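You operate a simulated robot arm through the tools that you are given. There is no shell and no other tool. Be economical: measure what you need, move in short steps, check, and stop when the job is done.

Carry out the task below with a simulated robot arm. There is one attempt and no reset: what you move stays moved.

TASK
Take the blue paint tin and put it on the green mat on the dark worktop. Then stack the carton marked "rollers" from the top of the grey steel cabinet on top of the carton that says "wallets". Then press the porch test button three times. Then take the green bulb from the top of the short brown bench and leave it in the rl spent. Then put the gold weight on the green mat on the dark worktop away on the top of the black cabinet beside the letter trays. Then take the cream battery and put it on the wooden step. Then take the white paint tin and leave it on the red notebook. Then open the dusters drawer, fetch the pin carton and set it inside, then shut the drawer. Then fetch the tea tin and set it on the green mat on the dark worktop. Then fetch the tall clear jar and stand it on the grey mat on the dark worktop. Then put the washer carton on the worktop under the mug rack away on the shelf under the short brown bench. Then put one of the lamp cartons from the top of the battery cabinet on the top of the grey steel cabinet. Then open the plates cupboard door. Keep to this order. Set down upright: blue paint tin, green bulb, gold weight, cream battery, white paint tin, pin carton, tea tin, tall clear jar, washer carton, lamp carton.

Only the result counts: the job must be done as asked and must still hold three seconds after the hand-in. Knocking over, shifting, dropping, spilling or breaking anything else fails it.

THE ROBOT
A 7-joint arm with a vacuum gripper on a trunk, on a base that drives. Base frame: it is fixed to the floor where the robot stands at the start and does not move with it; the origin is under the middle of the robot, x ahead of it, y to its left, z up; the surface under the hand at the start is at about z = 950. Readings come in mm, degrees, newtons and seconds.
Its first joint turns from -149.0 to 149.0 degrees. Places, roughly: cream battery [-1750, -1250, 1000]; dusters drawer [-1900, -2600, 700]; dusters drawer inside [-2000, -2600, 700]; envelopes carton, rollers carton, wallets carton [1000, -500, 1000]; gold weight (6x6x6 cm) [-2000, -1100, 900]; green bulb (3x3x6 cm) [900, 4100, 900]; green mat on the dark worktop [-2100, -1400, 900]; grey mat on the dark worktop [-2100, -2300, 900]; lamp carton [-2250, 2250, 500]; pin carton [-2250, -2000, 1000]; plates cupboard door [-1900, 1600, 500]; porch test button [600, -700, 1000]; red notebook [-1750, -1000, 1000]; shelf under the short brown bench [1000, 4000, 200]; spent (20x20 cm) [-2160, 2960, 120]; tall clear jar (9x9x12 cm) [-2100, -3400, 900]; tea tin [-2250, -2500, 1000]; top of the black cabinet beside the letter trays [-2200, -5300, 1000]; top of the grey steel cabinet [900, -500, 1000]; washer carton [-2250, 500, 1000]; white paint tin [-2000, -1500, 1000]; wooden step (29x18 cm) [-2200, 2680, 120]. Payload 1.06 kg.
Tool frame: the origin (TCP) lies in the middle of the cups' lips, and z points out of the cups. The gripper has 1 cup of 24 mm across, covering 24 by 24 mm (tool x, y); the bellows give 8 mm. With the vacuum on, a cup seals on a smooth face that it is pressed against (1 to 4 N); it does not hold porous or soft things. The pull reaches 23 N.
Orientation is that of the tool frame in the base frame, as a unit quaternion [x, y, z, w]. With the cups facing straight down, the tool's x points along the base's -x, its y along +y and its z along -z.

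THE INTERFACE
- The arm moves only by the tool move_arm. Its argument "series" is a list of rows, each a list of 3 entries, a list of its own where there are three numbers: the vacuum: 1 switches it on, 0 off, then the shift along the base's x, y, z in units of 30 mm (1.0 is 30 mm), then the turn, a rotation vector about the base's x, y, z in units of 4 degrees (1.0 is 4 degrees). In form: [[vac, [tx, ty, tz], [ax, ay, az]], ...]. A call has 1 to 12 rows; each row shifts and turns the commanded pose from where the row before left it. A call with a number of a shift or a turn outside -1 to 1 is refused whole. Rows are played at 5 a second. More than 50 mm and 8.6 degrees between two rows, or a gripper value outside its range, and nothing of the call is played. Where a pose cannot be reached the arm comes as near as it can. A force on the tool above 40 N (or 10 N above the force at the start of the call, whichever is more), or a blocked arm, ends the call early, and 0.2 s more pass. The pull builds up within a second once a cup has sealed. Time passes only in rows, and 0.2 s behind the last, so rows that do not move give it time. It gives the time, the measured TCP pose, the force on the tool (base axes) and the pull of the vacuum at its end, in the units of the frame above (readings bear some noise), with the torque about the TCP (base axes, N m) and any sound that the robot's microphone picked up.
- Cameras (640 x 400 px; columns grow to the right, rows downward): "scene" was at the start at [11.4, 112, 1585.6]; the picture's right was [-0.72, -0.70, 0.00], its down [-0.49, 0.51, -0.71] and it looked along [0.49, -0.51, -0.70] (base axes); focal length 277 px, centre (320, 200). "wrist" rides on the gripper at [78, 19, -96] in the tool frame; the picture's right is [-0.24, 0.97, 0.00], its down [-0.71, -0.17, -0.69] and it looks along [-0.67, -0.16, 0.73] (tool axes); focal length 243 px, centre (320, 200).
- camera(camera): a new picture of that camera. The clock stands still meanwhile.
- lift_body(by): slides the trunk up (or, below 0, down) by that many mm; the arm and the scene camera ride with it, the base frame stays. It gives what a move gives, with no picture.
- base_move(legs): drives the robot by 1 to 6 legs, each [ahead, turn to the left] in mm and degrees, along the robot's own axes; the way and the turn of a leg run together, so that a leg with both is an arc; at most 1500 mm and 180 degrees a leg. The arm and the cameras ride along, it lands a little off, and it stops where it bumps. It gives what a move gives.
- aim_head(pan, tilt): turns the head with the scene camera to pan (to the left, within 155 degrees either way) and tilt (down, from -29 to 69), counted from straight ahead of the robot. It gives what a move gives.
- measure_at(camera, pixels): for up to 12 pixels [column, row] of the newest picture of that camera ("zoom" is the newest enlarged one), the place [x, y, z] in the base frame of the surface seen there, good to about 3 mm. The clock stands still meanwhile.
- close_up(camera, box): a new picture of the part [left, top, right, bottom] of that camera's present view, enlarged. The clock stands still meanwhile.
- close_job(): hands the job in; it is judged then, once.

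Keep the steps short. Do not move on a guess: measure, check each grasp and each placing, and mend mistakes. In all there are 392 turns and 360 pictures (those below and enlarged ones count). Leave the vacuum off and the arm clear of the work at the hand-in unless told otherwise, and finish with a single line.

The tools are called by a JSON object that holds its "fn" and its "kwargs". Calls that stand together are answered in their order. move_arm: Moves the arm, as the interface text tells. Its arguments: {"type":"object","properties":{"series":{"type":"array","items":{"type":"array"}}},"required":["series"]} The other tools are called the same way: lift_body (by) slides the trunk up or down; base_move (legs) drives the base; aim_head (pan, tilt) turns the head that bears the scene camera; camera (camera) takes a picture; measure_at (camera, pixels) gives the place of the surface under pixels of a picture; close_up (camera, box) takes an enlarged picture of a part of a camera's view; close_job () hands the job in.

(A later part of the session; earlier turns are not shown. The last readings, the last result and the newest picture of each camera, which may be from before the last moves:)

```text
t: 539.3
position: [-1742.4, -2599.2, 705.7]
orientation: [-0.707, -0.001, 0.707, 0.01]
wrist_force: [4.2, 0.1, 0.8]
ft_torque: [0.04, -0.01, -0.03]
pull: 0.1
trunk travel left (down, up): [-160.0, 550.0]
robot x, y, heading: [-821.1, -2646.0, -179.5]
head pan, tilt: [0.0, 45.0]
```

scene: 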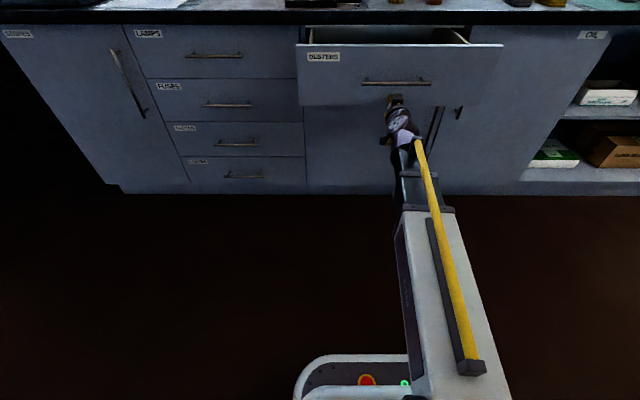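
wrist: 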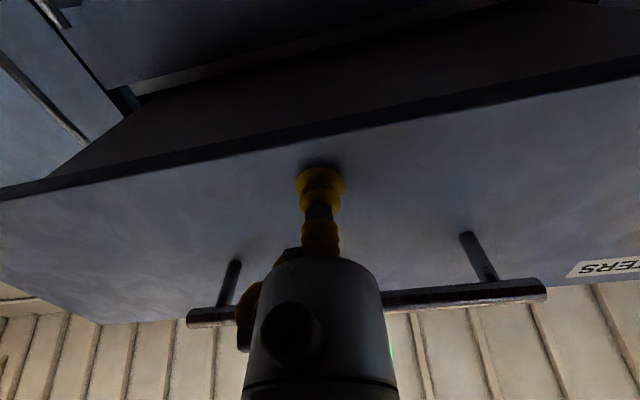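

{"fn": "move_arm", "kwargs": {"series": [[0, [-0.15, 0, 0], [0, 0, 0]], [0, [-0.1, 0, 0], [0, 0, 0]], [0, [0, 0, 0], [0, 0, 0]]]}}

{"fn": "move_arm", "kwargs": {"series": [[0, [0.4, 0, 0], [0, 0, 0]], [0, [0.8, 0, 0], [0, 0, 0]], [0, [0.8, 0, 0], [0, 0, 0]], [0, [0.8, 0, 0], [0, 0, 0]], [0, [0, 0, 0], [0, 0, 0]]]}}

{"fn": "base_move", "kwargs": {"legs": [[-350, 0]]}}

{"fn": "camera", "kwargs": {"camera": "scene"}}

{"fn": "measure_at", "kwargs": {"camera": "scene", "pixels": [[310, 120], [420, 120], [250, 120], [480, 120], [330, 100], [360, 150]]}}

```text
t: 540.1
position: [-1745.8, -2599.6, 706.4]
orientation: [0.707, 0.001, -0.707, -0.01]
wrist_force: [12.5, -0.7, 0.7]
ft_torque: [-0.02, 0.01, -0.04]
pull: 0.2
trunk travel left (down, up): [-160.0, 550.0]
robot x, y, heading: [-819.6, -2642.5, -180.0]
head pan, tilt: [0.0, 45.0]
stopped in row 3: the force on the tool passed its limit at 42 N (the readings are from after the stop); the commanded pose is now the measured one
```

```text
t: 541.3
position: [-1663.9, -2601.1, 704.6]
orientation: [0.708, 0.001, -0.706, -0.011]
wrist_force: [-0.2, 0.7, -0.2]
ft_torque: [-0.03, 0.01, 0.02]
pull: 0.1
trunk travel left (down, up): [-160.0, 550.0]
robot x, y, heading: [-819.1, -2647.1, -180.0]
head pan, tilt: [0.0, 45.0]
```

```text
t: 543.6
position: [-1307.0, -2605.3, 703.8]
orientation: [0.708, 0.004, -0.707, -0.007]
wrist_force: [-1.2, 0.3, 0.0]
ft_torque: [-0.01, 0.0, 0.0]
pull: 0.1
trunk travel left (down, up): [-160.0, 550.0]
robot x, y, heading: [-460.5, -2642.7, -179.4]
head pan, tilt: [0.0, 45.0]
```

```text
250 pictures are left
```

scene: 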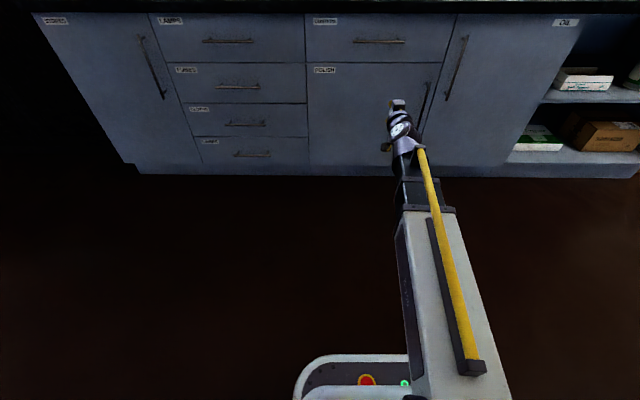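

```text
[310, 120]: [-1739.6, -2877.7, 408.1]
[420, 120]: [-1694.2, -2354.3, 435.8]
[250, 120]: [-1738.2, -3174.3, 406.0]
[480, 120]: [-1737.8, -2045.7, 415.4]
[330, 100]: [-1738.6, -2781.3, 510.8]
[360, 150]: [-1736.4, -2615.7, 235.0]
```

Drawer is shut flush. Turn the tool back down and raise for the tea tin.

{"fn": "move_arm", "kwargs": {"series": [[0, [0, 0, 0], [0, -1, 0]], [0, [0, 0, 0], [0, -1, 0]], [0, [0, 0, 0], [0, -1, 0]], [0, [0, 0, 0], [0, -1, 0]], [0, [0, 0, 0], [0, -1, 0]], [0, [0, 0, 0], [0, -1, 0]], [0, [0, 0, 0], [0, -1, 0]], [0, [0, 0, 0], [0, -1, 0]], [0, [0, 0, 0], [0, -1, 0]], [0, [0, 0, 0], [0, -1, 0]], [0, [0, 0, 0], [0, -1, 0]], [0, [0, 0, 0], [0, -1, 0]]]}}

{"fn": "move_arm", "kwargs": {"series": [[0, [0, 0, 0], [0, -1, 0]], [0, [0, 0, 0], [0, -1, 0]], [0, [0, 0, 0], [0, -1, 0]], [0, [0, 0, 0], [0, -1, 0]], [0, [0, 0, 0], [0, -1, 0]], [0, [0, 0, 0], [0, -1, 0]], [0, [0, 0, 0], [0, -1, 0]], [0, [0, 0, 0], [0, -1, 0]], [0, [0, 0, 0], [0, -1, 0]], [0, [0, 0, 0], [0, -1, 0]], [0, [0, 0, 0], [0, -0.5, 0]]]}}

{"fn": "lift_body", "kwargs": {"by": 400}}

{"fn": "lift_body", "kwargs": {"by": 150}}

{"fn": "base_move", "kwargs": {"legs": [[400, 0]]}}

{"fn": "aim_head", "kwargs": {"pan": -10, "tilt": 30}}

{"fn": "camera", "kwargs": {"camera": "scene"}}

```text
t: 546.2
position: [-1306.8, -2604.4, 704.7]
orientation: [0.934, 0.007, -0.357, -0.003]
wrist_force: [-0.5, 1.3, 0.7]
ft_torque: [0.02, 0.0, -0.02]
pull: 0.0
trunk travel left (down, up): [-160.0, 550.0]
robot x, y, heading: [-465.1, -2644.8, -179.0]
head pan, tilt: [0.0, 45.0]
```

```text
t: 548.6
position: [-1306.5, -2605.1, 703.1]
orientation: [1.0, 0.008, 0.002, -0.002]
wrist_force: [0.9, -0.1, -0.7]
ft_torque: [-0.01, 0.02, 0.02]
pull: 0.0
trunk travel left (down, up): [-160.0, 550.0]
robot x, y, heading: [-465.6, -2645.0, -179.2]
head pan, tilt: [0.0, 45.0]
```

```text
t: 552.4
position: [-1307.5, -2605.7, 1103.9]
orientation: [1.0, 0.007, 0.001, -0.001]
wrist_force: [0.2, 0.3, 0.3]
ft_torque: [-0.01, 0.03, 0.01]
pull: 0.0
trunk travel left (down, up): [-560.0, 150.0]
robot x, y, heading: [-461.3, -2643.4, -179.2]
head pan, tilt: [0.0, 45.0]
```

```text
t: 554.2
position: [-1307.9, -2604.2, 1252.7]
orientation: [1.0, 0.008, 0.001, -0.001]
wrist_force: [0.2, 0.5, -0.1]
ft_torque: [-0.03, -0.02, -0.01]
pull: 0.1
trunk travel left (down, up): [-710.0, 0.0]
robot x, y, heading: [-464.6, -2645.0, -179.3]
head pan, tilt: [0.0, 45.0]
```

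```text
t: 556.7
position: [-1714.9, -2612.5, 1254.0]
orientation: [1.0, 0.009, 0.001, -0.001]
wrist_force: [-0.2, 0.2, -0.6]
ft_torque: [0.01, 0.02, 0.0]
pull: 0.1
trunk travel left (down, up): [-710.0, 0.0]
robot x, y, heading: [-871.1, -2651.6, -179.1]
head pan, tilt: [0.0, 45.0]
```

```text
t: 557.5
position: [-1714.5, -2612.8, 1254.6]
orientation: [1.0, 0.008, 0.0, -0.001]
wrist_force: [-0.8, 0.0, -0.1]
ft_torque: [0.03, -0.01, 0.0]
pull: 0.0
trunk travel left (down, up): [-710.0, 0.0]
robot x, y, heading: [-869.1, -2648.6, -179.3]
head pan, tilt: [-10.0, 30.0]
```

```text
249 pictures are left
```

scene: 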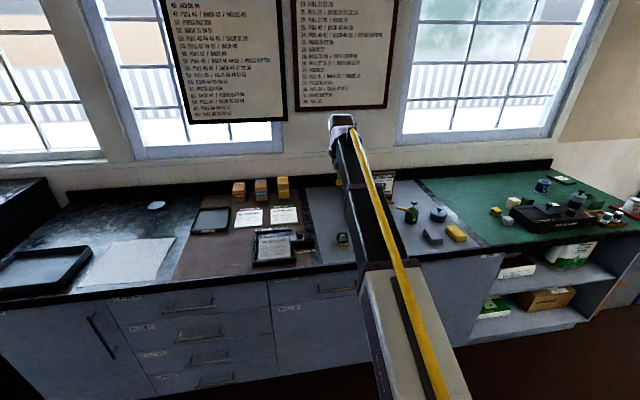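

{"fn": "base_move", "kwargs": {"legs": [[0, -0.8], [430, 0]]}}

{"fn": "move_arm", "kwargs": {"series": [[0, [0, 0.9, -0.8], [0, 0, 0]], [0, [0, 0.9, -0.8], [0, 0, 0]], [0, [-0.4, 0.9, -0.8], [0, 0, 0]], [0, [-0.4, 0.9, 0], [0, 0, 0]], [0, [-0.4, 0.9, 0], [0, 0, 0]]]}}

{"fn": "camera", "kwargs": {"camera": "wrist"}}

```text
t: 560.5
position: [-2147.5, -2597.8, 1253.6]
orientation: [1.0, -0.001, 0.002, -0.001]
wrist_force: [0.2, 0.2, 0.0]
ft_torque: [-0.05, 0.02, 0.03]
pull: 0.1
trunk travel left (down, up): [-710.0, 0.0]
robot x, y, heading: [-1305.0, -2653.1, 179.8]
head pan, tilt: [-10.0, 30.0]
```

```text
t: 561.6
position: [-2183.2, -2460.6, 1181.0]
orientation: [1.0, -0.001, 0.002, -0.001]
wrist_force: [0.1, 0.6, 1.3]
ft_torque: [0.0, -0.01, -0.01]
pull: 0.0
trunk travel left (down, up): [-710.0, 0.0]
robot x, y, heading: [-1302.4, -2649.5, 179.5]
head pan, tilt: [-10.0, 30.0]
```

```text
248 pictures are left
```

wrist: 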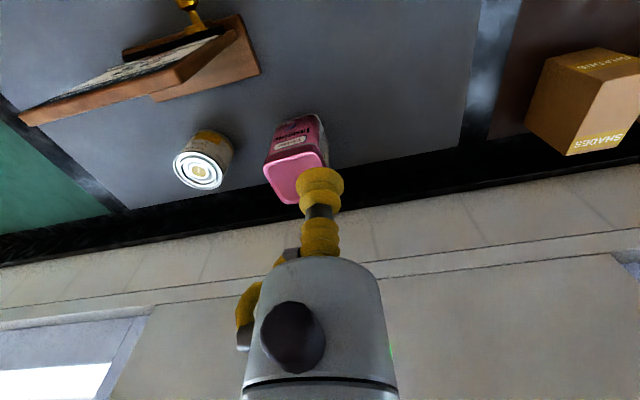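

{"fn": "measure_at", "kwargs": {"camera": "wrist", "pixels": [[293, 175], [266, 172], [318, 153], [285, 200], [300, 190], [30, 120], [235, 35], [200, 170], [325, 175]]}}

{"fn": "close_up", "kwargs": {"camera": "wrist", "box": [240, 100, 360, 220]}}

```text
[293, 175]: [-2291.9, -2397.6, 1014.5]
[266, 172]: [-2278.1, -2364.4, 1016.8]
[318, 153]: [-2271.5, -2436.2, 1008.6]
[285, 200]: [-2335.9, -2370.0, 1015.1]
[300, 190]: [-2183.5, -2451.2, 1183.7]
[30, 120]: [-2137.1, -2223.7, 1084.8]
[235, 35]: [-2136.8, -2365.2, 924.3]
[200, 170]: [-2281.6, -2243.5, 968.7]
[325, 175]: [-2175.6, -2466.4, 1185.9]
```

```text
3.33 times, centred on (300, 160) of wrist
```

zoom: 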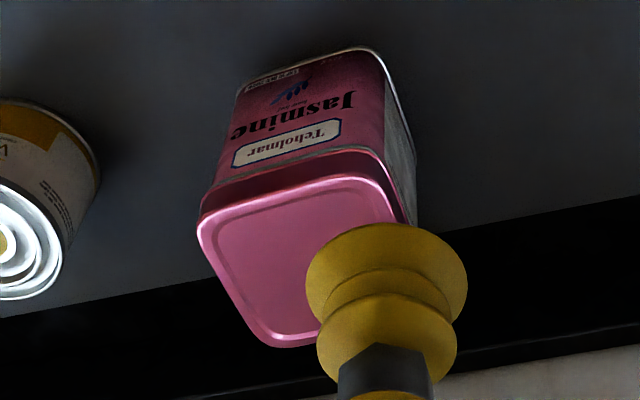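

Tea tin lid centre ≈ (-2303,-2400,1015) – slightly out of reach. Reposition the base to y≈-2400, closer.

{"fn": "base_move", "kwargs": {"legs": [[-300, 0], [0, -90], [245, 0], [0, 90]]}}

{"fn": "base_move", "kwargs": {"legs": [[330, 0]]}}

```text
t: 572.7
position: [-1897.5, -2260.4, 1180.5]
orientation: [1.0, 0.025, 0.0, -0.001]
wrist_force: [0.2, -0.4, 0.2]
ft_torque: [0.02, -0.02, -0.01]
pull: 0.0
trunk travel left (down, up): [-710.0, 0.0]
robot x, y, heading: [-1011.7, -2404.1, -177.3]
head pan, tilt: [-10.0, 30.0]
```

```text
t: 574.9
position: [-2227.2, -2273.7, 1180.1]
orientation: [1.0, 0.023, 0.001, -0.001]
wrist_force: [0.9, -0.1, 0.4]
ft_torque: [0.03, 0.0, 0.0]
pull: 0.1
trunk travel left (down, up): [-710.0, 0.0]
robot x, y, heading: [-1341.6, -2420.8, -177.7]
head pan, tilt: [-10.0, 30.0]
```

{"fn": "move_arm", "kwargs": {"series": [[0, [-0.3, -0.9, 0], [0, 0, 0]], [0, [-0.3, -0.9, 0], [0, 0, 0]], [0, [-0.3, -0.9, 0], [0, 0, 0]], [0, [-0.5, -0.9, -0.8], [0, 0, 0]], [0, [-0.5, -0.6, -0.8], [0, 0, 0]], [0, [0, 0, 0], [0, 0, 0]]]}}

{"fn": "camera", "kwargs": {"camera": "wrist"}}

{"fn": "measure_at", "kwargs": {"camera": "wrist", "pixels": [[265, 115], [355, 105], [320, 140], [275, 165], [365, 155], [320, 110], [300, 170]]}}

```text
t: 576.3
position: [-2283.9, -2399.4, 1134.5]
orientation: [1.0, 0.023, 0.001, -0.002]
wrist_force: [-0.6, -0.5, 0.6]
ft_torque: [0.04, 0.01, 0.02]
pull: 0.0
trunk travel left (down, up): [-710.0, 0.0]
robot x, y, heading: [-1340.1, -2420.1, -177.7]
head pan, tilt: [-10.0, 30.0]
```

```text
246 pictures are left
```

wrist: 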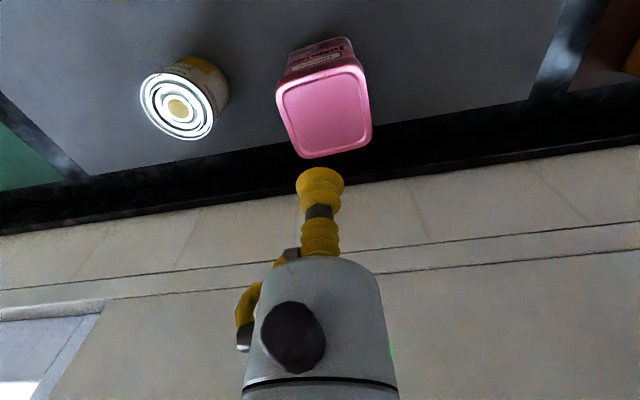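

```text
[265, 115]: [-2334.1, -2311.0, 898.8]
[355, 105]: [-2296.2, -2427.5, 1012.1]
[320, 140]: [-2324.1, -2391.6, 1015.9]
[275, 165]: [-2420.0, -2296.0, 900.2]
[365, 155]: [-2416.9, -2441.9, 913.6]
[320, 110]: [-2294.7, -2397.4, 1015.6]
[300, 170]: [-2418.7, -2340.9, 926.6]
```

Lid centre ≈ (-2298,-2401,1015). Move down toward it.

{"fn": "move_arm", "kwargs": {"series": [[0, [-0.47, -0.05, -0.9], [0, 0, 0]], [0, [0, 0, -1], [0, 0, 0]], [0, [0, 0, -1], [0, 0, 0]], [0, [0, 0, -0.3], [0, 0, 0]], [0, [0, 0, 0], [0, 0, 0]]]}}

{"fn": "camera", "kwargs": {"camera": "wrist"}}

{"fn": "measure_at", "kwargs": {"camera": "wrist", "pixels": [[260, 118], [375, 105], [320, 145], [270, 170], [375, 160], [320, 110]]}}

```text
t: 577.5
position: [-2297.0, -2401.3, 1037.2]
orientation: [1.0, 0.024, 0.0, -0.001]
wrist_force: [0.4, 0.3, 0.3]
ft_torque: [0.01, -0.02, 0.04]
pull: 0.2
trunk travel left (down, up): [-710.0, 0.0]
robot x, y, heading: [-1339.4, -2419.3, -177.5]
head pan, tilt: [-10.0, 30.0]
```

```text
245 pictures are left
```

wrist: 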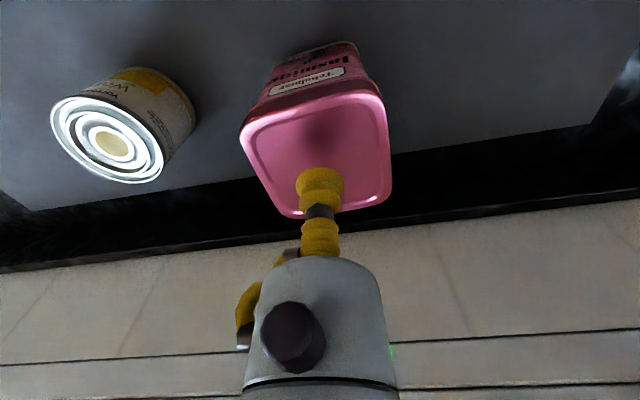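

```text
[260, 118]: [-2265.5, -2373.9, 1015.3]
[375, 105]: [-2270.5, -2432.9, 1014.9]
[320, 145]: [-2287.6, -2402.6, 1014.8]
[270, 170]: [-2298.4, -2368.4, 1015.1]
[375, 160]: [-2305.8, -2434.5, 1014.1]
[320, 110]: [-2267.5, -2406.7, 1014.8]
```

{"fn": "move_arm", "kwargs": {"series": [[1, [-0.1, 0, -0.5], [0, 0, 0]], [1, [0, 0, -0.2], [0, 0, 0]], [1, [0, 0, -0.1], [0, 0, 0]], [1, [0, 0, 0], [0, 0, 0]], [1, [0, 0, 0], [0, 0, 0]], [1, [0, 0, 0], [0, 0, 0]]]}}

```text
t: 578.9
position: [-2300.2, -2399.6, 1014.2]
orientation: [1.0, 0.023, 0.0, -0.001]
wrist_force: [0.0, 0.0, 8.3]
ft_torque: [-0.02, 0.04, 0.04]
pull: 22.4
trunk travel left (down, up): [-710.0, 0.0]
robot x, y, heading: [-1336.4, -2417.4, -177.6]
head pan, tilt: [-10.0, 30.0]
```

Sealed. Lift to ~1225 to clear the fault card (1085).

{"fn": "move_arm", "kwargs": {"series": [[1, [0, 0, 0.3], [0, 0, 0]], [1, [0, 0, 0.7], [0, 0, 0]], [1, [0, 0, 1], [0, 0, 0]], [1, [0, 0, 1], [0, 0, 0]], [1, [0, 0, 1], [0, 0, 0]], [1, [0.3, 0, 1], [0, 0, 0]], [1, [0.3, 0, 1], [0, 0, 0]], [1, [0.3, 0, 1], [0, 0, 0]], [1, [0, 0, 0], [0, 0, 0]]]}}

{"fn": "base_move", "kwargs": {"legs": [[-450, 0], [0, -92.5], [700, 0], [0, 90]]}}

{"fn": "aim_head", "kwargs": {"pan": 0, "tilt": 40}}

{"fn": "camera", "kwargs": {"camera": "scene"}}

```text
t: 580.9
position: [-2274.8, -2400.6, 1224.7]
orientation: [1.0, 0.023, 0.001, -0.002]
wrist_force: [-0.5, 0.2, -2.5]
ft_torque: [0.04, 0.02, -0.01]
pull: 22.7
trunk travel left (down, up): [-710.0, 0.0]
robot x, y, heading: [-1335.8, -2416.4, -177.8]
head pan, tilt: [-10.0, 30.0]
```

```text
t: 594.8
position: [-1817.7, -1642.2, 1222.6]
orientation: [1.0, -0.001, 0.001, -0.001]
wrist_force: [-0.3, -0.2, -2.0]
ft_torque: [0.01, -0.03, 0.0]
pull: 22.8
trunk travel left (down, up): [-710.0, 0.0]
robot x, y, heading: [-887.5, -1703.2, 179.5]
head pan, tilt: [-10.0, 30.0]
```

```text
t: 595.5
position: [-1816.8, -1642.7, 1223.3]
orientation: [1.0, -0.002, 0.001, -0.001]
wrist_force: [-0.1, -0.4, -2.8]
ft_torque: [-0.01, 0.0, -0.02]
pull: 22.6
trunk travel left (down, up): [-710.0, 0.0]
robot x, y, heading: [-883.8, -1708.6, 179.8]
head pan, tilt: [0.0, 40.0]
```

```text
244 pictures are left
```

scene: 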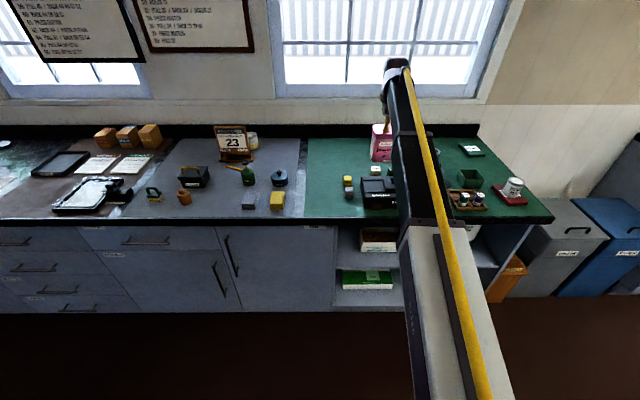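

Drive in 300 mm, then shift over (-2090,-1730) on the empty left part of the green mat.

{"fn": "base_move", "kwargs": {"legs": [[300, 0]]}}

{"fn": "move_arm", "kwargs": {"series": [[1, [0.3, -0.9, -0.7], [0, 0, 0]], [1, [0.3, -0.9, -0.7], [0, 0, 0]], [1, [0.3, -0.9, -0.7], [0, 0, 0]], [1, [0, 0, -0.8], [0, 0, 0]], [1, [0, 0, -0.8], [0, 0, 0]], [1, [0, 0, 0], [0, 0, 0]]]}}

{"fn": "camera", "kwargs": {"camera": "wrist"}}

{"fn": "measure_at", "kwargs": {"camera": "wrist", "pixels": [[230, 100], [420, 100], [400, 200], [240, 200], [320, 20]]}}

```text
t: 597.6
position: [-2115.7, -1640.4, 1223.9]
orientation: [1.0, -0.001, 0.001, -0.001]
wrist_force: [0.4, -0.6, -2.1]
ft_torque: [0.02, -0.01, 0.0]
pull: 23.3
trunk travel left (down, up): [-710.0, 0.0]
robot x, y, heading: [-1180.8, -1701.6, 179.7]
head pan, tilt: [0.0, 40.0]
```

```text
t: 599.0
position: [-2089.9, -1721.6, 1112.2]
orientation: [1.0, -0.002, 0.002, -0.002]
wrist_force: [-0.2, -0.1, -2.8]
ft_torque: [-0.03, 0.0, 0.02]
pull: 23.2
trunk travel left (down, up): [-710.0, 0.0]
robot x, y, heading: [-1180.7, -1704.1, 179.7]
head pan, tilt: [0.0, 40.0]
```

```text
243 pictures are left
```

wrist: 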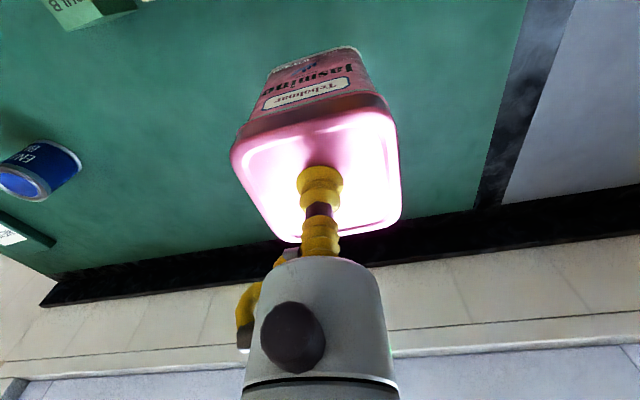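

```text
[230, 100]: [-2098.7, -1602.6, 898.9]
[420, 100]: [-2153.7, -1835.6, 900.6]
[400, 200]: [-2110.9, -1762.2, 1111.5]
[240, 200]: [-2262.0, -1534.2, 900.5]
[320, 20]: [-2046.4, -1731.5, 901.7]
```

{"fn": "move_arm", "kwargs": {"series": [[1, [0, 0, -0.9], [0, 0, 0]], [1, [0, 0, -0.9], [0, 0, 0]], [1, [0, 0, -0.9], [0, 0, 0]], [1, [0, 0, -0.35], [0, 0, 0]], [1, [0, 0, 0], [0, 0, 0]]]}}

{"fn": "move_arm", "kwargs": {"series": [[1, [0, 0, -0.12], [0, 0, 0]], [1, [0, 0, 0], [0, 0, 0]]]}}

```text
t: 600.2
position: [-2088.1, -1722.3, 1021.0]
orientation: [1.0, -0.001, 0.001, 0.0]
wrist_force: [-0.1, 0.4, -2.2]
ft_torque: [0.0, 0.0, -0.02]
pull: 22.9
trunk travel left (down, up): [-710.0, 0.0]
robot x, y, heading: [-1179.8, -1701.0, 179.9]
head pan, tilt: [0.0, 40.0]
```

```text
t: 600.8
position: [-2088.8, -1720.5, 1017.7]
orientation: [1.0, 0.0, 0.001, 0.0]
wrist_force: [0.7, 0.2, -2.3]
ft_torque: [-0.01, -0.04, 0.02]
pull: 23.0
trunk travel left (down, up): [-710.0, 0.0]
robot x, y, heading: [-1179.8, -1705.4, 179.8]
head pan, tilt: [0.0, 40.0]
```

{"fn": "move_arm", "kwargs": {"series": [[1, [0, 0, -0.12], [0, 0, 0]], [1, [0, 0, 0], [0, 0, 0]]]}}

```text
t: 601.4
position: [-2088.0, -1722.5, 1015.3]
orientation: [1.0, -0.002, 0.001, -0.001]
wrist_force: [-3.0, 1.5, 11.8]
ft_torque: [-0.01, -0.03, 0.03]
pull: 22.5
trunk travel left (down, up): [-710.0, 0.0]
robot x, y, heading: [-1178.1, -1702.1, 179.8]
head pan, tilt: [0.0, 40.0]
```

Contact. Release and rise.

{"fn": "move_arm", "kwargs": {"series": [[0, [0, 0, 0.05], [0, 0, 0]], [0, [0, 0, 0], [0, 0, 0]], [0, [0, 0, 0], [0, 0, 0]], [0, [0, 0, 0.1], [0, 0, 0]], [0, [0, 0, 0.5], [0, 0, 0]], [0, [0, 0, 1], [0, 0, 0]], [0, [0, 0, 1], [0, 0, 0]], [0, [0, 0, 1], [0, 0, 0]], [0, [0, 0, 1], [0, 0, 0]]]}}

{"fn": "camera", "kwargs": {"camera": "wrist"}}

```text
t: 603.4
position: [-2086.6, -1723.4, 1153.7]
orientation: [1.0, -0.002, 0.0, -0.001]
wrist_force: [-0.4, -0.9, 0.7]
ft_torque: [0.02, -0.02, 0.02]
pull: 0.0
trunk travel left (down, up): [-710.0, 0.0]
robot x, y, heading: [-1181.9, -1705.7, 179.7]
head pan, tilt: [0.0, 40.0]
```

```text
242 pictures are left
```

wrist: 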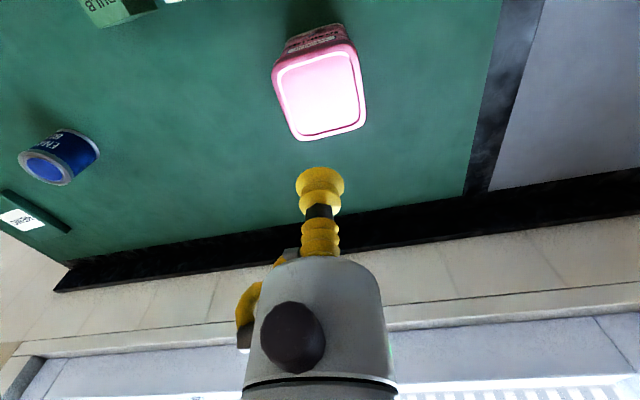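

Tea tin placed. Drive to the clear jar at (-2105,-3368).

{"fn": "base_move", "kwargs": {"legs": [[-350, 0], [0, 90], [1500, 0], [120, 0], [0, -90]]}}

{"fn": "camera", "kwargs": {"camera": "scene"}}

```text
t: 621.1
position: [-1740.9, -3322.7, 1152.8]
orientation: [1.0, -0.002, 0.0, -0.001]
wrist_force: [-0.3, 0.5, 1.0]
ft_torque: [0.0, -0.02, -0.02]
pull: 0.0
trunk travel left (down, up): [-710.0, 0.0]
robot x, y, heading: [-841.2, -3303.5, 179.6]
head pan, tilt: [0.0, 40.0]
```

```text
241 pictures are left
```

scene: 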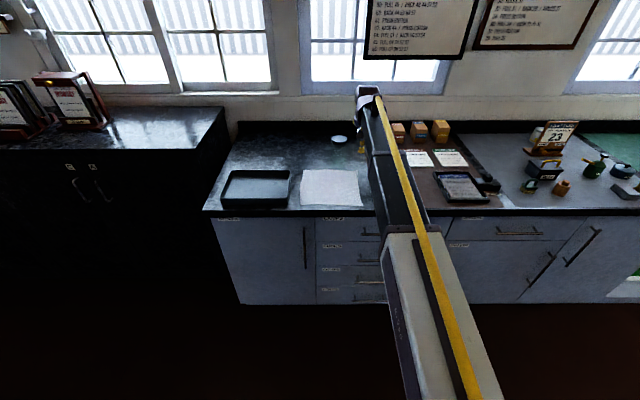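

{"fn": "base_move", "kwargs": {"legs": [[320, 0]]}}

{"fn": "camera", "kwargs": {"camera": "wrist"}}

{"fn": "camera", "kwargs": {"camera": "scene"}}

```text
t: 623.2
position: [-2069.2, -3322.9, 1152.3]
orientation: [1.0, -0.001, 0.0, -0.001]
wrist_force: [0.4, -0.1, -0.8]
ft_torque: [0.02, -0.03, 0.01]
pull: 0.0
trunk travel left (down, up): [-710.0, 0.0]
robot x, y, heading: [-1166.0, -3304.8, 179.9]
head pan, tilt: [0.0, 40.0]
```

```text
240 pictures are left
```

wrist: 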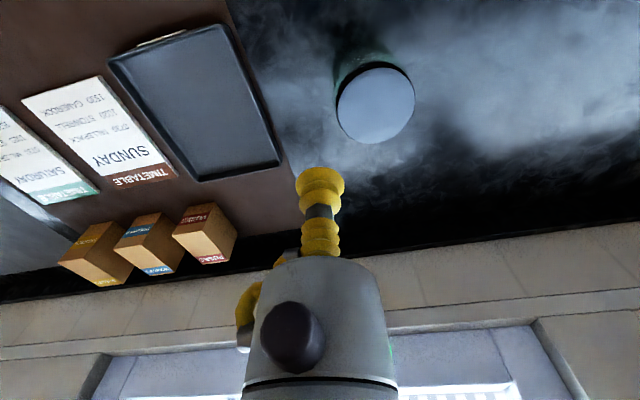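

```text
239 pictures are left
```

scene: 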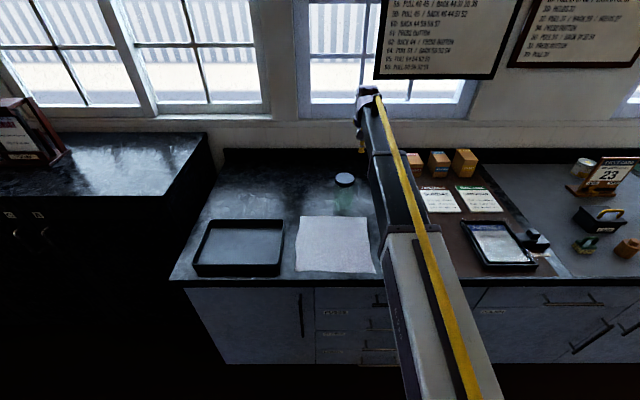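

{"fn": "measure_at", "kwargs": {"camera": "wrist", "pixels": [[376, 105], [340, 108], [412, 102], [376, 70], [376, 140], [355, 60]]}}

{"fn": "measure_at", "kwargs": {"camera": "scene", "pixels": [[345, 180], [337, 179], [353, 180], [345, 176], [345, 184]]}}

{"fn": "close_up", "kwargs": {"camera": "scene", "box": [310, 150, 400, 230]}}

```text
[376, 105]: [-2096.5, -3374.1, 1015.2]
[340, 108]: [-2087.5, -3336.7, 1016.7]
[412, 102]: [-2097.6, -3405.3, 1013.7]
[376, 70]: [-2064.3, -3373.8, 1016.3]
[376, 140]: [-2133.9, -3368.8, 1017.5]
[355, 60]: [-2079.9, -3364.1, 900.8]
```

```text
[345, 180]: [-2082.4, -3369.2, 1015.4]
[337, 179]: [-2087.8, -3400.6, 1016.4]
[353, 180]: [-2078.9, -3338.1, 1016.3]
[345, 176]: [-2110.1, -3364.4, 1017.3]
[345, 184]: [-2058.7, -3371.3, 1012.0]
```

```text
5.00 times, centred on (355, 190) of scene
```

zoom: 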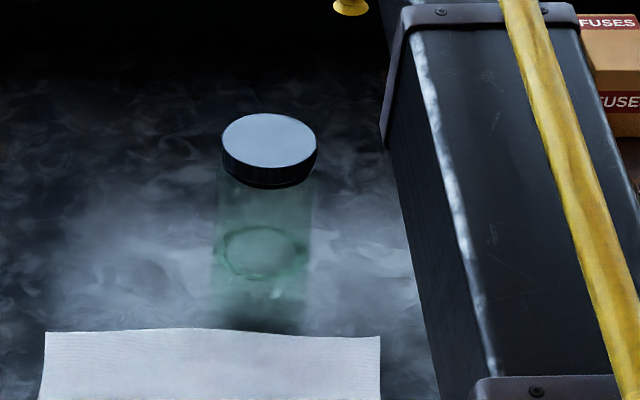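

Jar lid centre ≈ (-2098,-3370,1016). Move over and lower.

{"fn": "move_arm", "kwargs": {"series": [[0, [-0.48, -0.78, 0], [0, 0, 0]], [0, [-0.48, -0.78, -0.5], [0, 0, 0]], [0, [0, 0, -1], [0, 0, 0]], [0, [0, 0, -1], [0, 0, 0]], [0, [0, 0, -1], [0, 0, 0]], [0, [0, 0, 0], [0, 0, 0]]]}}

{"fn": "camera", "kwargs": {"camera": "wrist"}}

{"fn": "measure_at", "kwargs": {"camera": "wrist", "pixels": [[255, 140], [385, 135], [320, 90], [320, 140], [270, 170], [375, 165]]}}

```text
t: 624.6
position: [-2098.5, -3370.2, 1045.5]
orientation: [1.0, -0.002, 0.0, -0.001]
wrist_force: [-0.8, 0.0, -0.8]
ft_torque: [0.0, 0.02, -0.02]
pull: 0.0
trunk travel left (down, up): [-710.0, 0.0]
robot x, y, heading: [-1166.5, -3302.3, 180.0]
head pan, tilt: [0.0, 40.0]
```

```text
237 pictures are left
```

wrist: 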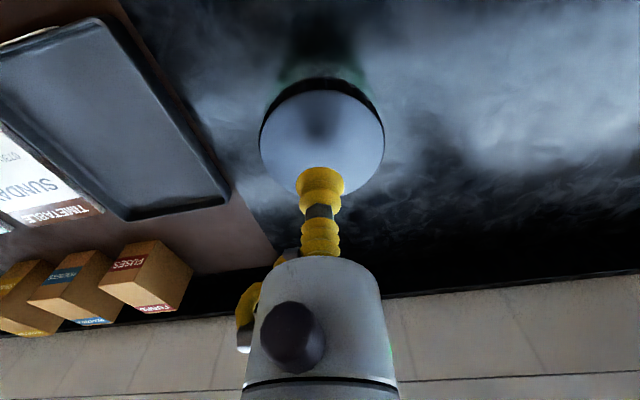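

```text
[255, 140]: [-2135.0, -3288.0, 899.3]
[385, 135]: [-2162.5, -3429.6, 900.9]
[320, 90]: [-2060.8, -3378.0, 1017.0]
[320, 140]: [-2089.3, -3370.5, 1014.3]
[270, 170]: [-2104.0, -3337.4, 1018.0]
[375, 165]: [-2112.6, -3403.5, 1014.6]
```

{"fn": "move_arm", "kwargs": {"series": [[1, [0.05, 0, -0.7], [0, 0, 0]], [1, [0, 0, -0.2], [0, 0, 0]], [1, [0, 0, -0.1], [0, 0, 0]], [1, [0, 0, 0], [0, 0, 0]], [1, [0, 0, 0], [0, 0, 0]], [1, [0, 0, 0], [0, 0, 0]]]}}

```text
t: 626.0
position: [-2095.6, -3370.1, 1016.2]
orientation: [1.0, 0.0, 0.001, 0.0]
wrist_force: [0.3, 0.4, 0.1]
ft_torque: [-0.04, 0.03, -0.03]
pull: 22.9
trunk travel left (down, up): [-710.0, 0.0]
robot x, y, heading: [-1164.4, -3303.9, 179.8]
head pan, tilt: [0.0, 40.0]
```

Sealed. Lift slowly.

{"fn": "move_arm", "kwargs": {"series": [[1, [0, 0, 0.2], [0, 0, 0]], [1, [0, 0, 0.3], [0, 0, 0]], [1, [0, 0, 0.5], [0, 0, 0]], [1, [0, 0, 0.8], [0, 0, 0]], [1, [0, 0, 1], [0, 0, 0]], [1, [0, 0, 1], [0, 0, 0]], [1, [0, 0, 1], [0, 0, 0]], [1, [0, 0, 1], [0, 0, 0]], [1, [0, 0, 1], [0, 0, 0]], [1, [0, 0, 0], [0, 0, 0]]]}}

{"fn": "camera", "kwargs": {"camera": "wrist"}}

```text
t: 628.2
position: [-2096.9, -3370.7, 1222.8]
orientation: [1.0, -0.001, 0.001, -0.002]
wrist_force: [0.0, -0.5, -2.8]
ft_torque: [0.01, -0.01, -0.03]
pull: 22.6
trunk travel left (down, up): [-710.0, 0.0]
robot x, y, heading: [-1166.5, -3302.0, 179.9]
head pan, tilt: [0.0, 40.0]
```

```text
236 pictures are left
```

wrist: 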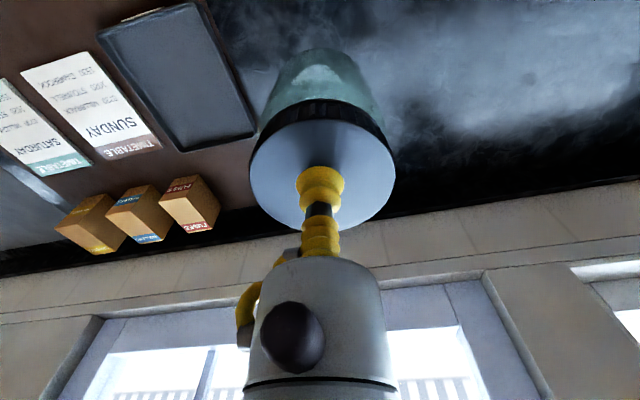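

Jar held. Drive to the grey mat (y≈-2100).

{"fn": "base_move", "kwargs": {"legs": [[-330, 0], [0, -90], [1210, 0], [0, 90]]}}

{"fn": "aim_head", "kwargs": {"pan": 8, "tilt": 40}}

{"fn": "camera", "kwargs": {"camera": "scene"}}

```text
t: 643.7
position: [-1759.1, -2169.6, 1222.9]
orientation: [1.0, -0.005, 0.0, -0.002]
wrist_force: [0.6, -0.2, -2.6]
ft_torque: [0.03, 0.02, -0.02]
pull: 23.2
trunk travel left (down, up): [-710.0, 0.0]
robot x, y, heading: [-827.7, -2107.7, 179.2]
head pan, tilt: [0.0, 40.0]
```

```text
t: 644.4
position: [-1759.2, -2167.8, 1223.7]
orientation: [1.0, -0.005, 0.002, -0.002]
wrist_force: [-0.1, -0.5, -2.8]
ft_torque: [-0.02, -0.02, 0.02]
pull: 22.8
trunk travel left (down, up): [-710.0, 0.0]
robot x, y, heading: [-824.9, -2109.7, 179.4]
head pan, tilt: [8.0, 40.0]
```

```text
235 pictures are left
```

scene: 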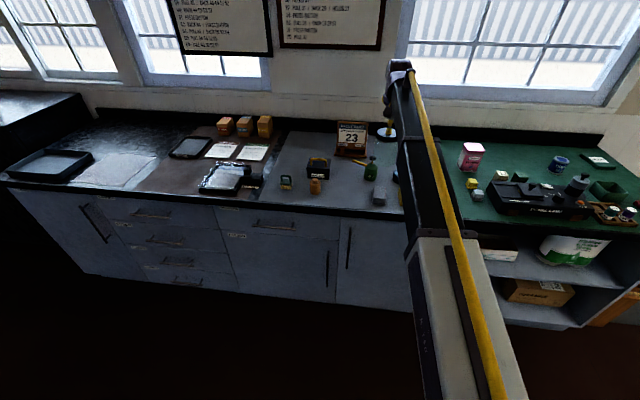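

{"fn": "base_move", "kwargs": {"legs": [[415, 0]]}}

{"fn": "move_arm", "kwargs": {"series": [[1, [0, 0.9, 0], [0, 0, 0]], [1, [0, 0.9, 0], [0, 0, 0]], [1, [0, 0, 0], [0, 0, 0]]]}}

{"fn": "camera", "kwargs": {"camera": "wrist"}}

{"fn": "measure_at", "kwargs": {"camera": "wrist", "pixels": [[230, 60], [230, 20], [270, 20], [420, 60], [430, 120], [440, 10], [240, 140], [400, 20], [210, 5]]}}

```text
t: 647.0
position: [-2174.8, -2153.7, 1222.7]
orientation: [1.0, -0.01, 0.001, -0.002]
wrist_force: [-0.2, 0.1, -3.9]
ft_torque: [-0.03, -0.01, -0.02]
pull: 22.9
trunk travel left (down, up): [-710.0, 0.0]
robot x, y, heading: [-1240.1, -2103.0, 178.8]
head pan, tilt: [8.0, 40.0]
```

```text
t: 647.8
position: [-2174.4, -2100.0, 1222.5]
orientation: [1.0, -0.009, 0.001, -0.001]
wrist_force: [0.3, 0.0, -2.5]
ft_torque: [-0.03, -0.02, 0.0]
pull: 22.9
trunk travel left (down, up): [-710.0, 0.0]
robot x, y, heading: [-1245.2, -2098.1, 178.7]
head pan, tilt: [8.0, 40.0]
```

```text
234 pictures are left
```

wrist: 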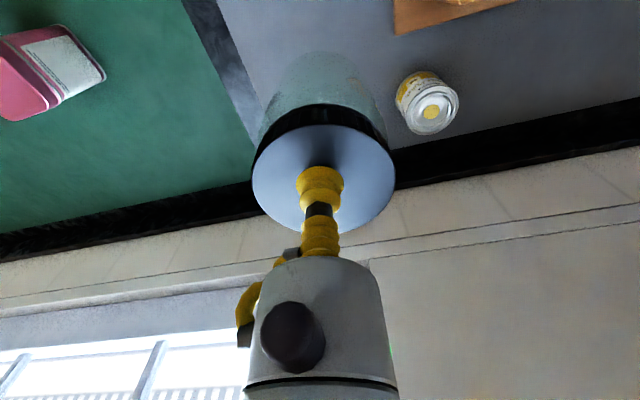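

```text
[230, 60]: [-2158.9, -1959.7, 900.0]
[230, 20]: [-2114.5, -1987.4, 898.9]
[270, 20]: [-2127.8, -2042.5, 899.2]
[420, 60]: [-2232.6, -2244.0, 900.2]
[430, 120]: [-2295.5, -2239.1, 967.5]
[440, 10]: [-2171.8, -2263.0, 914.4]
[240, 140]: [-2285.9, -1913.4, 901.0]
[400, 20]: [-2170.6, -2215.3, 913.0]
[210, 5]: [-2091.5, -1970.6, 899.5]
```

Clear spot on the grey mat between its right edge (~-1985) and the fault-card base (~-2210). Lower.

{"fn": "move_arm", "kwargs": {"series": [[1, [0, 0, -0.9], [0, 0, 0]], [1, [0, 0, -0.9], [0, 0, 0]], [1, [0, 0, -0.9], [0, 0, 0]], [1, [0, 0, -0.9], [0, 0, 0]], [1, [0, 0, -0.9], [0, 0, 0]], [1, [0, 0, -0.9], [0, 0, 0]], [1, [0, 0, -0.8], [0, 0, 0]], [1, [0, 0, 0], [0, 0, 0]]]}}

{"fn": "camera", "kwargs": {"camera": "wrist"}}

```text
t: 649.6
position: [-2173.6, -2098.0, 1036.2]
orientation: [1.0, -0.01, 0.001, -0.002]
wrist_force: [-0.2, -0.4, -2.4]
ft_torque: [-0.02, 0.0, 0.02]
pull: 23.3
trunk travel left (down, up): [-710.0, 0.0]
robot x, y, heading: [-1245.5, -2098.0, 178.5]
head pan, tilt: [8.0, 40.0]
```

```text
233 pictures are left
```

wrist: 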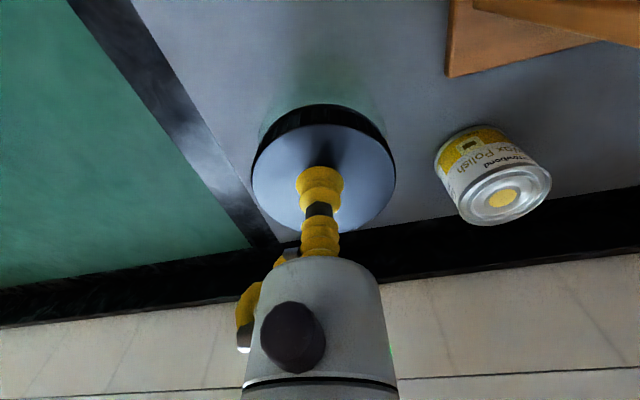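

{"fn": "move_arm", "kwargs": {"series": [[1, [0, 0, -0.4], [0, 0, 0]], [1, [0, 0, -0.15], [0, 0, 0]], [1, [0, 0, 0], [0, 0, 0]]]}}

{"fn": "move_arm", "kwargs": {"series": [[1, [0, 0, -0.1], [0, 0, 0]], [1, [0, 0, 0], [0, 0, 0]]]}}

```text
t: 650.4
position: [-2173.7, -2098.3, 1021.1]
orientation: [1.0, -0.01, 0.001, -0.001]
wrist_force: [-0.7, -0.2, -2.6]
ft_torque: [0.0, 0.03, 0.03]
pull: 22.7
trunk travel left (down, up): [-710.0, 0.0]
robot x, y, heading: [-1244.9, -2098.9, 178.6]
head pan, tilt: [8.0, 40.0]
```

```text
t: 651.0
position: [-2174.7, -2097.6, 1018.4]
orientation: [1.0, -0.01, 0.001, -0.002]
wrist_force: [-0.2, -0.6, -2.2]
ft_torque: [0.07, -0.02, -0.01]
pull: 23.1
trunk travel left (down, up): [-710.0, 0.0]
robot x, y, heading: [-1240.6, -2104.2, 178.9]
head pan, tilt: [8.0, 40.0]
```

{"fn": "move_arm", "kwargs": {"series": [[1, [0, 0, -0.07], [0, 0, 0]], [1, [0, 0, 0], [0, 0, 0]]]}}

{"fn": "move_arm", "kwargs": {"series": [[1, [0, 0, -0.05], [0, 0, 0]], [1, [0, 0, 0], [0, 0, 0]]]}}

```text
t: 651.6
position: [-2174.1, -2098.2, 1016.2]
orientation: [1.0, -0.01, 0.0, -0.002]
wrist_force: [0.5, 2.2, 5.1]
ft_torque: [-0.03, 0.0, -0.04]
pull: 22.4
trunk travel left (down, up): [-710.0, 0.0]
robot x, y, heading: [-1240.5, -2101.3, 179.1]
head pan, tilt: [8.0, 40.0]
```

```text
t: 652.2
position: [-2173.1, -2098.1, 1014.5]
orientation: [1.0, -0.01, 0.0, -0.002]
wrist_force: [-0.4, 1.9, 11.8]
ft_torque: [-0.03, 0.01, -0.05]
pull: 23.3
trunk travel left (down, up): [-710.0, 0.0]
robot x, y, heading: [-1244.3, -2103.0, 178.9]
head pan, tilt: [8.0, 40.0]
```

Contact. Release and rise.

{"fn": "move_arm", "kwargs": {"series": [[1, [0, 0, 0.05], [0, 0, 0]], [0, [0, 0, 0], [0, 0, 0]], [0, [0, 0, 0], [0, 0, 0]], [0, [0, 0, 0], [0, 0, 0]], [0, [0, 0, 0.1], [0, 0, 0]], [0, [0, 0, 0.5], [0, 0, 0]], [0, [0, 0, 1], [0, 0, 0]], [0, [0, 0, 1], [0, 0, 0]], [0, [0, 0, 1], [0, 0, 0]], [0, [0, 0, 1], [0, 0, 0]]]}}

{"fn": "camera", "kwargs": {"camera": "wrist"}}

```text
t: 654.4
position: [-2173.9, -2100.5, 1155.7]
orientation: [1.0, -0.01, 0.0, -0.001]
wrist_force: [-0.9, 0.1, 0.9]
ft_torque: [-0.03, -0.01, 0.01]
pull: 0.0
trunk travel left (down, up): [-710.0, 0.0]
robot x, y, heading: [-1242.7, -2103.1, 178.9]
head pan, tilt: [8.0, 40.0]
```

```text
232 pictures are left
```

wrist: 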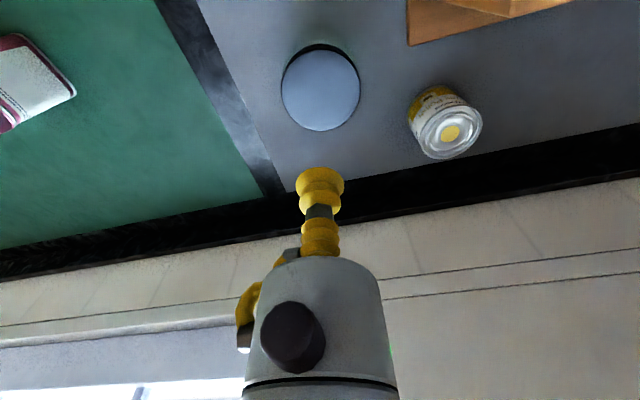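

Jar is placed. Drive to the mug-rack worktop.

{"fn": "base_move", "kwargs": {"legs": [[-400, 0], [0, -88.9], [1500, 0], [1150, 0], [0, 90]]}}

{"fn": "aim_head", "kwargs": {"pan": 5, "tilt": 30}}

{"fn": "camera", "kwargs": {"camera": "scene"}}

```text
t: 677.0
position: [-1781.6, 499.7, 1154.5]
orientation: [1.0, 0.011, 0.001, -0.001]
wrist_force: [0.0, 0.1, -1.3]
ft_torque: [0.01, 0.0, -0.02]
pull: 0.0
trunk travel left (down, up): [-710.0, 0.0]
robot x, y, heading: [-846.4, 536.3, -178.8]
head pan, tilt: [8.0, 40.0]
```

```text
t: 677.7
position: [-1781.1, 500.2, 1154.8]
orientation: [1.0, 0.012, 0.0, -0.001]
wrist_force: [0.0, -0.2, -1.2]
ft_torque: [-0.02, 0.02, 0.01]
pull: 0.0
trunk travel left (down, up): [-710.0, 0.0]
robot x, y, heading: [-852.8, 536.0, -178.8]
head pan, tilt: [5.0, 30.0]
```

```text
231 pictures are left
```

scene: 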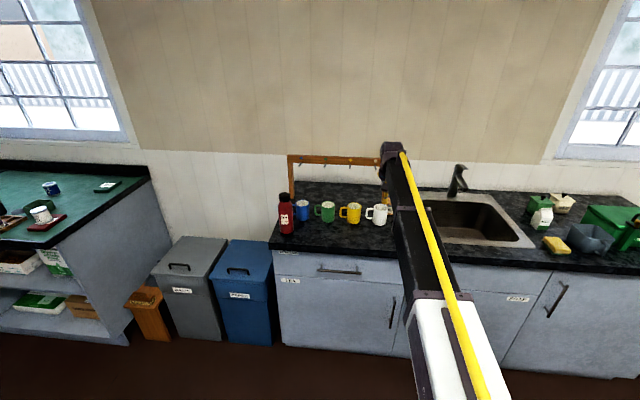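

{"fn": "camera", "kwargs": {"camera": "wrist"}}

{"fn": "measure_at", "kwargs": {"camera": "scene", "pixels": [[340, 160], [292, 170], [292, 190], [300, 240], [377, 212], [350, 212], [284, 198], [375, 205], [440, 205], [460, 170]]}}

{"fn": "close_up", "kwargs": {"camera": "scene", "box": [260, 140, 460, 270]}}

```text
230 pictures are left
```

wrist: 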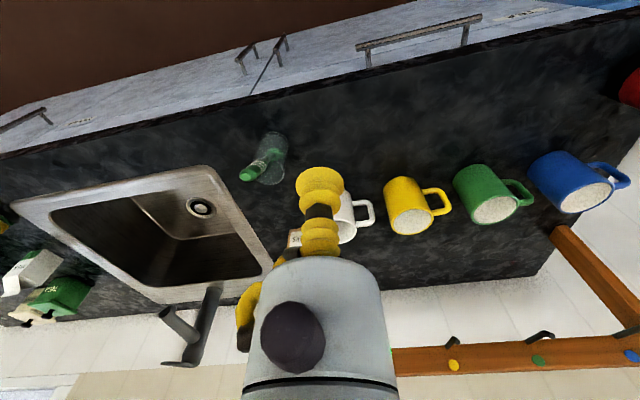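

```text
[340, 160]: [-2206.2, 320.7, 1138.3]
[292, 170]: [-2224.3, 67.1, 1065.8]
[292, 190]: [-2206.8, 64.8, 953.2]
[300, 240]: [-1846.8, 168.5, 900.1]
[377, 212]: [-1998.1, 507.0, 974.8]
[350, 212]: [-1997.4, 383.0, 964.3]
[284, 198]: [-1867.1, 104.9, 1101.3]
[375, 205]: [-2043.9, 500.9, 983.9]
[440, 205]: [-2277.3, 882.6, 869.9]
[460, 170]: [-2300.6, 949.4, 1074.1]
```

```text
3.08 times, centred on (360, 205) of scene
```

zoom: 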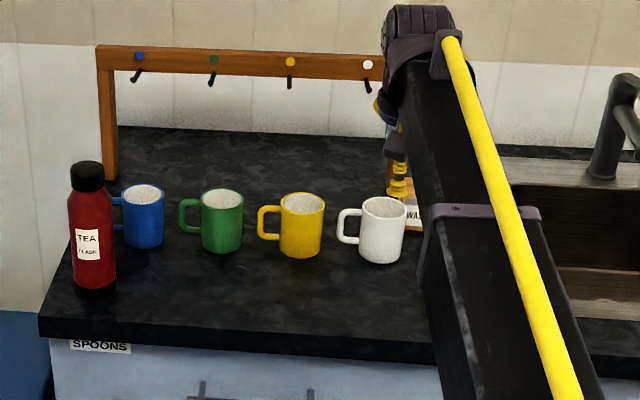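

The washer carton is hidden behind the arm. Swing the arm toward +y and look.

{"fn": "move_arm", "kwargs": {"series": [[0, [0, 1, 0], [0, 0, 0]], [0, [0, 1, 0], [0, 0, 0]], [0, [0, 1, 0], [0, 0, 0]], [0, [0, 1, 0], [0, 0, 0]], [0, [0, 1, 0], [0, 0, 0]], [0, [0, 1, 0], [0, 0, 0]], [0, [0, 1, 0], [0, 0, 0]], [0, [0.2, 1, 0], [0, 0, 0]], [0, [0.2, 1, 0], [0, 0, 0]]]}}

{"fn": "close_up", "kwargs": {"camera": "scene", "box": [320, 140, 460, 240]}}

{"fn": "measure_at", "kwargs": {"camera": "zoom", "pixels": [[300, 250], [320, 255], [340, 240], [310, 280], [330, 90], [250, 90], [360, 200], [330, 270], [280, 160]]}}

```text
t: 679.7
position: [-1767.8, 771.0, 1156.6]
orientation: [1.0, 0.011, 0.001, -0.001]
wrist_force: [-0.1, -0.9, 0.1]
ft_torque: [0.01, 0.01, 0.05]
pull: 0.0
trunk travel left (down, up): [-710.0, 0.0]
robot x, y, heading: [-851.5, 535.5, -178.7]
head pan, tilt: [5.0, 30.0]
```

```text
4.00 times, centred on (390, 190) of scene
```

zoom: 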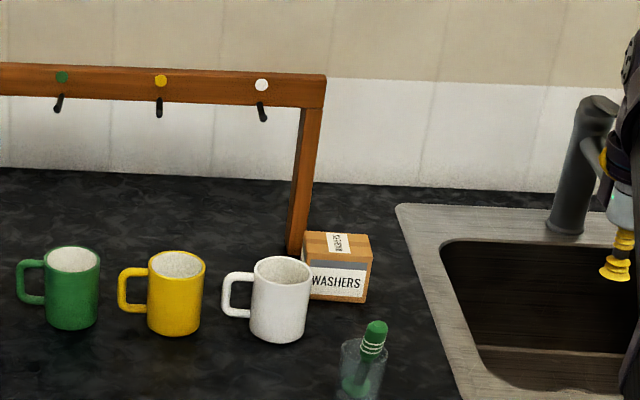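

```text
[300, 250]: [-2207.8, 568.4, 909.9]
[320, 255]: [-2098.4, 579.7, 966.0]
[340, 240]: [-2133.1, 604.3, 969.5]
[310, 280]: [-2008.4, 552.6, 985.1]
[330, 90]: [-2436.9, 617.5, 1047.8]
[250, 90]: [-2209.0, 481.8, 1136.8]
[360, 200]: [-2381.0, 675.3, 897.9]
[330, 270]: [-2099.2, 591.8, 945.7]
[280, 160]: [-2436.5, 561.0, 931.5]
```

Washer carton top ≈ (-2120,600,968), right in front of the rack post (-2208,568). Drive in with the arm over the sink side.

{"fn": "base_move", "kwargs": {"legs": [[0, -1.2], [300, 0]]}}

{"fn": "camera", "kwargs": {"camera": "wrist"}}

{"fn": "camera", "kwargs": {"camera": "scene"}}

```text
t: 682.1
position: [-2056.1, 796.1, 1155.5]
orientation: [1.0, -0.002, 0.001, -0.001]
wrist_force: [-0.6, 0.4, 0.2]
ft_torque: [0.0, 0.02, 0.01]
pull: 0.0
trunk travel left (down, up): [-710.0, 0.0]
robot x, y, heading: [-1147.0, 538.5, 179.7]
head pan, tilt: [5.0, 30.0]
```

```text
227 pictures are left
```

wrist: 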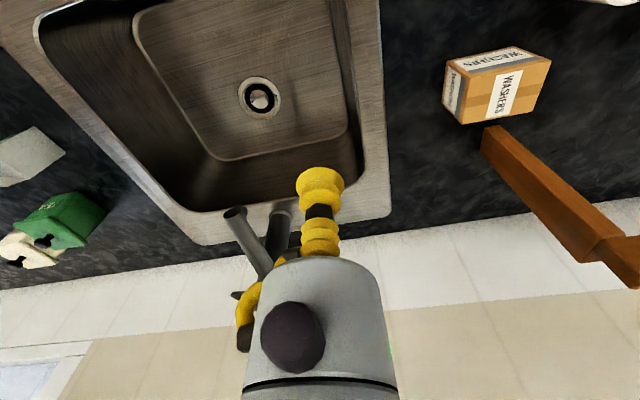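

```text
226 pictures are left
```

scene: 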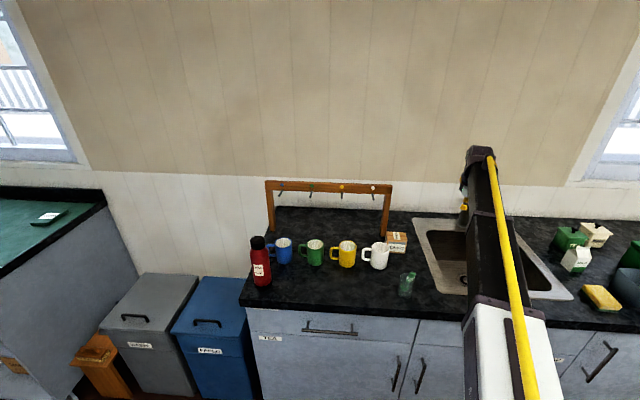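

{"fn": "measure_at", "kwargs": {"camera": "wrist", "pixels": [[505, 95], [470, 78], [549, 60], [537, 108], [463, 121], [490, 135], [484, 150], [600, 245], [575, 240]]}}

{"fn": "measure_at", "kwargs": {"camera": "scene", "pixels": [[490, 150], [475, 152], [466, 160], [466, 185], [464, 207], [390, 188], [382, 184], [388, 200], [410, 275], [378, 247]]}}

{"fn": "close_up", "kwargs": {"camera": "scene", "box": [440, 140, 510, 220]}}

```text
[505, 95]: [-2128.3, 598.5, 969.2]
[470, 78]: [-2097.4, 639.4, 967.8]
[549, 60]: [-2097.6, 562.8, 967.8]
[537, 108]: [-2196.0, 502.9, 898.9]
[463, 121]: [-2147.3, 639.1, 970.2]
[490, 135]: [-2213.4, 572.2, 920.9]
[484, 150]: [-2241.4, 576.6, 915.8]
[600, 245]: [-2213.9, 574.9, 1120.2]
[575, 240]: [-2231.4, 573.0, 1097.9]
```

```text
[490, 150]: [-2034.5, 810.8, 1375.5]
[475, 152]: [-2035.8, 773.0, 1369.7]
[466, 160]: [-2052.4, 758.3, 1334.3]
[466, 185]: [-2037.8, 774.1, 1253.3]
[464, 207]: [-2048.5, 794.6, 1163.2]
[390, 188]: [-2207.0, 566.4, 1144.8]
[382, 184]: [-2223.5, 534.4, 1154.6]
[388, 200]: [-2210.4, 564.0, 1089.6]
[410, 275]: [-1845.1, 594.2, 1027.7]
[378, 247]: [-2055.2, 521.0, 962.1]
```

```text
5.00 times, centred on (475, 180) of scene
```

zoom: 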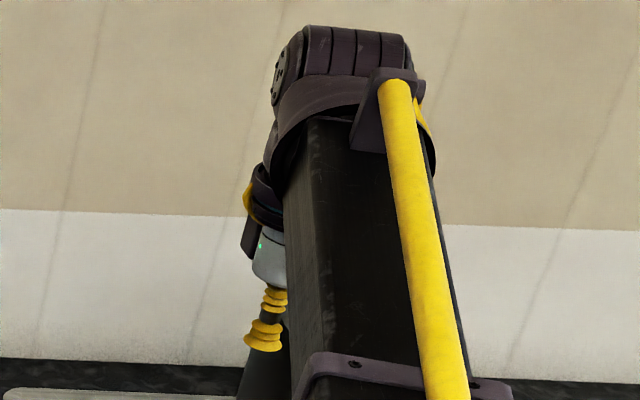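

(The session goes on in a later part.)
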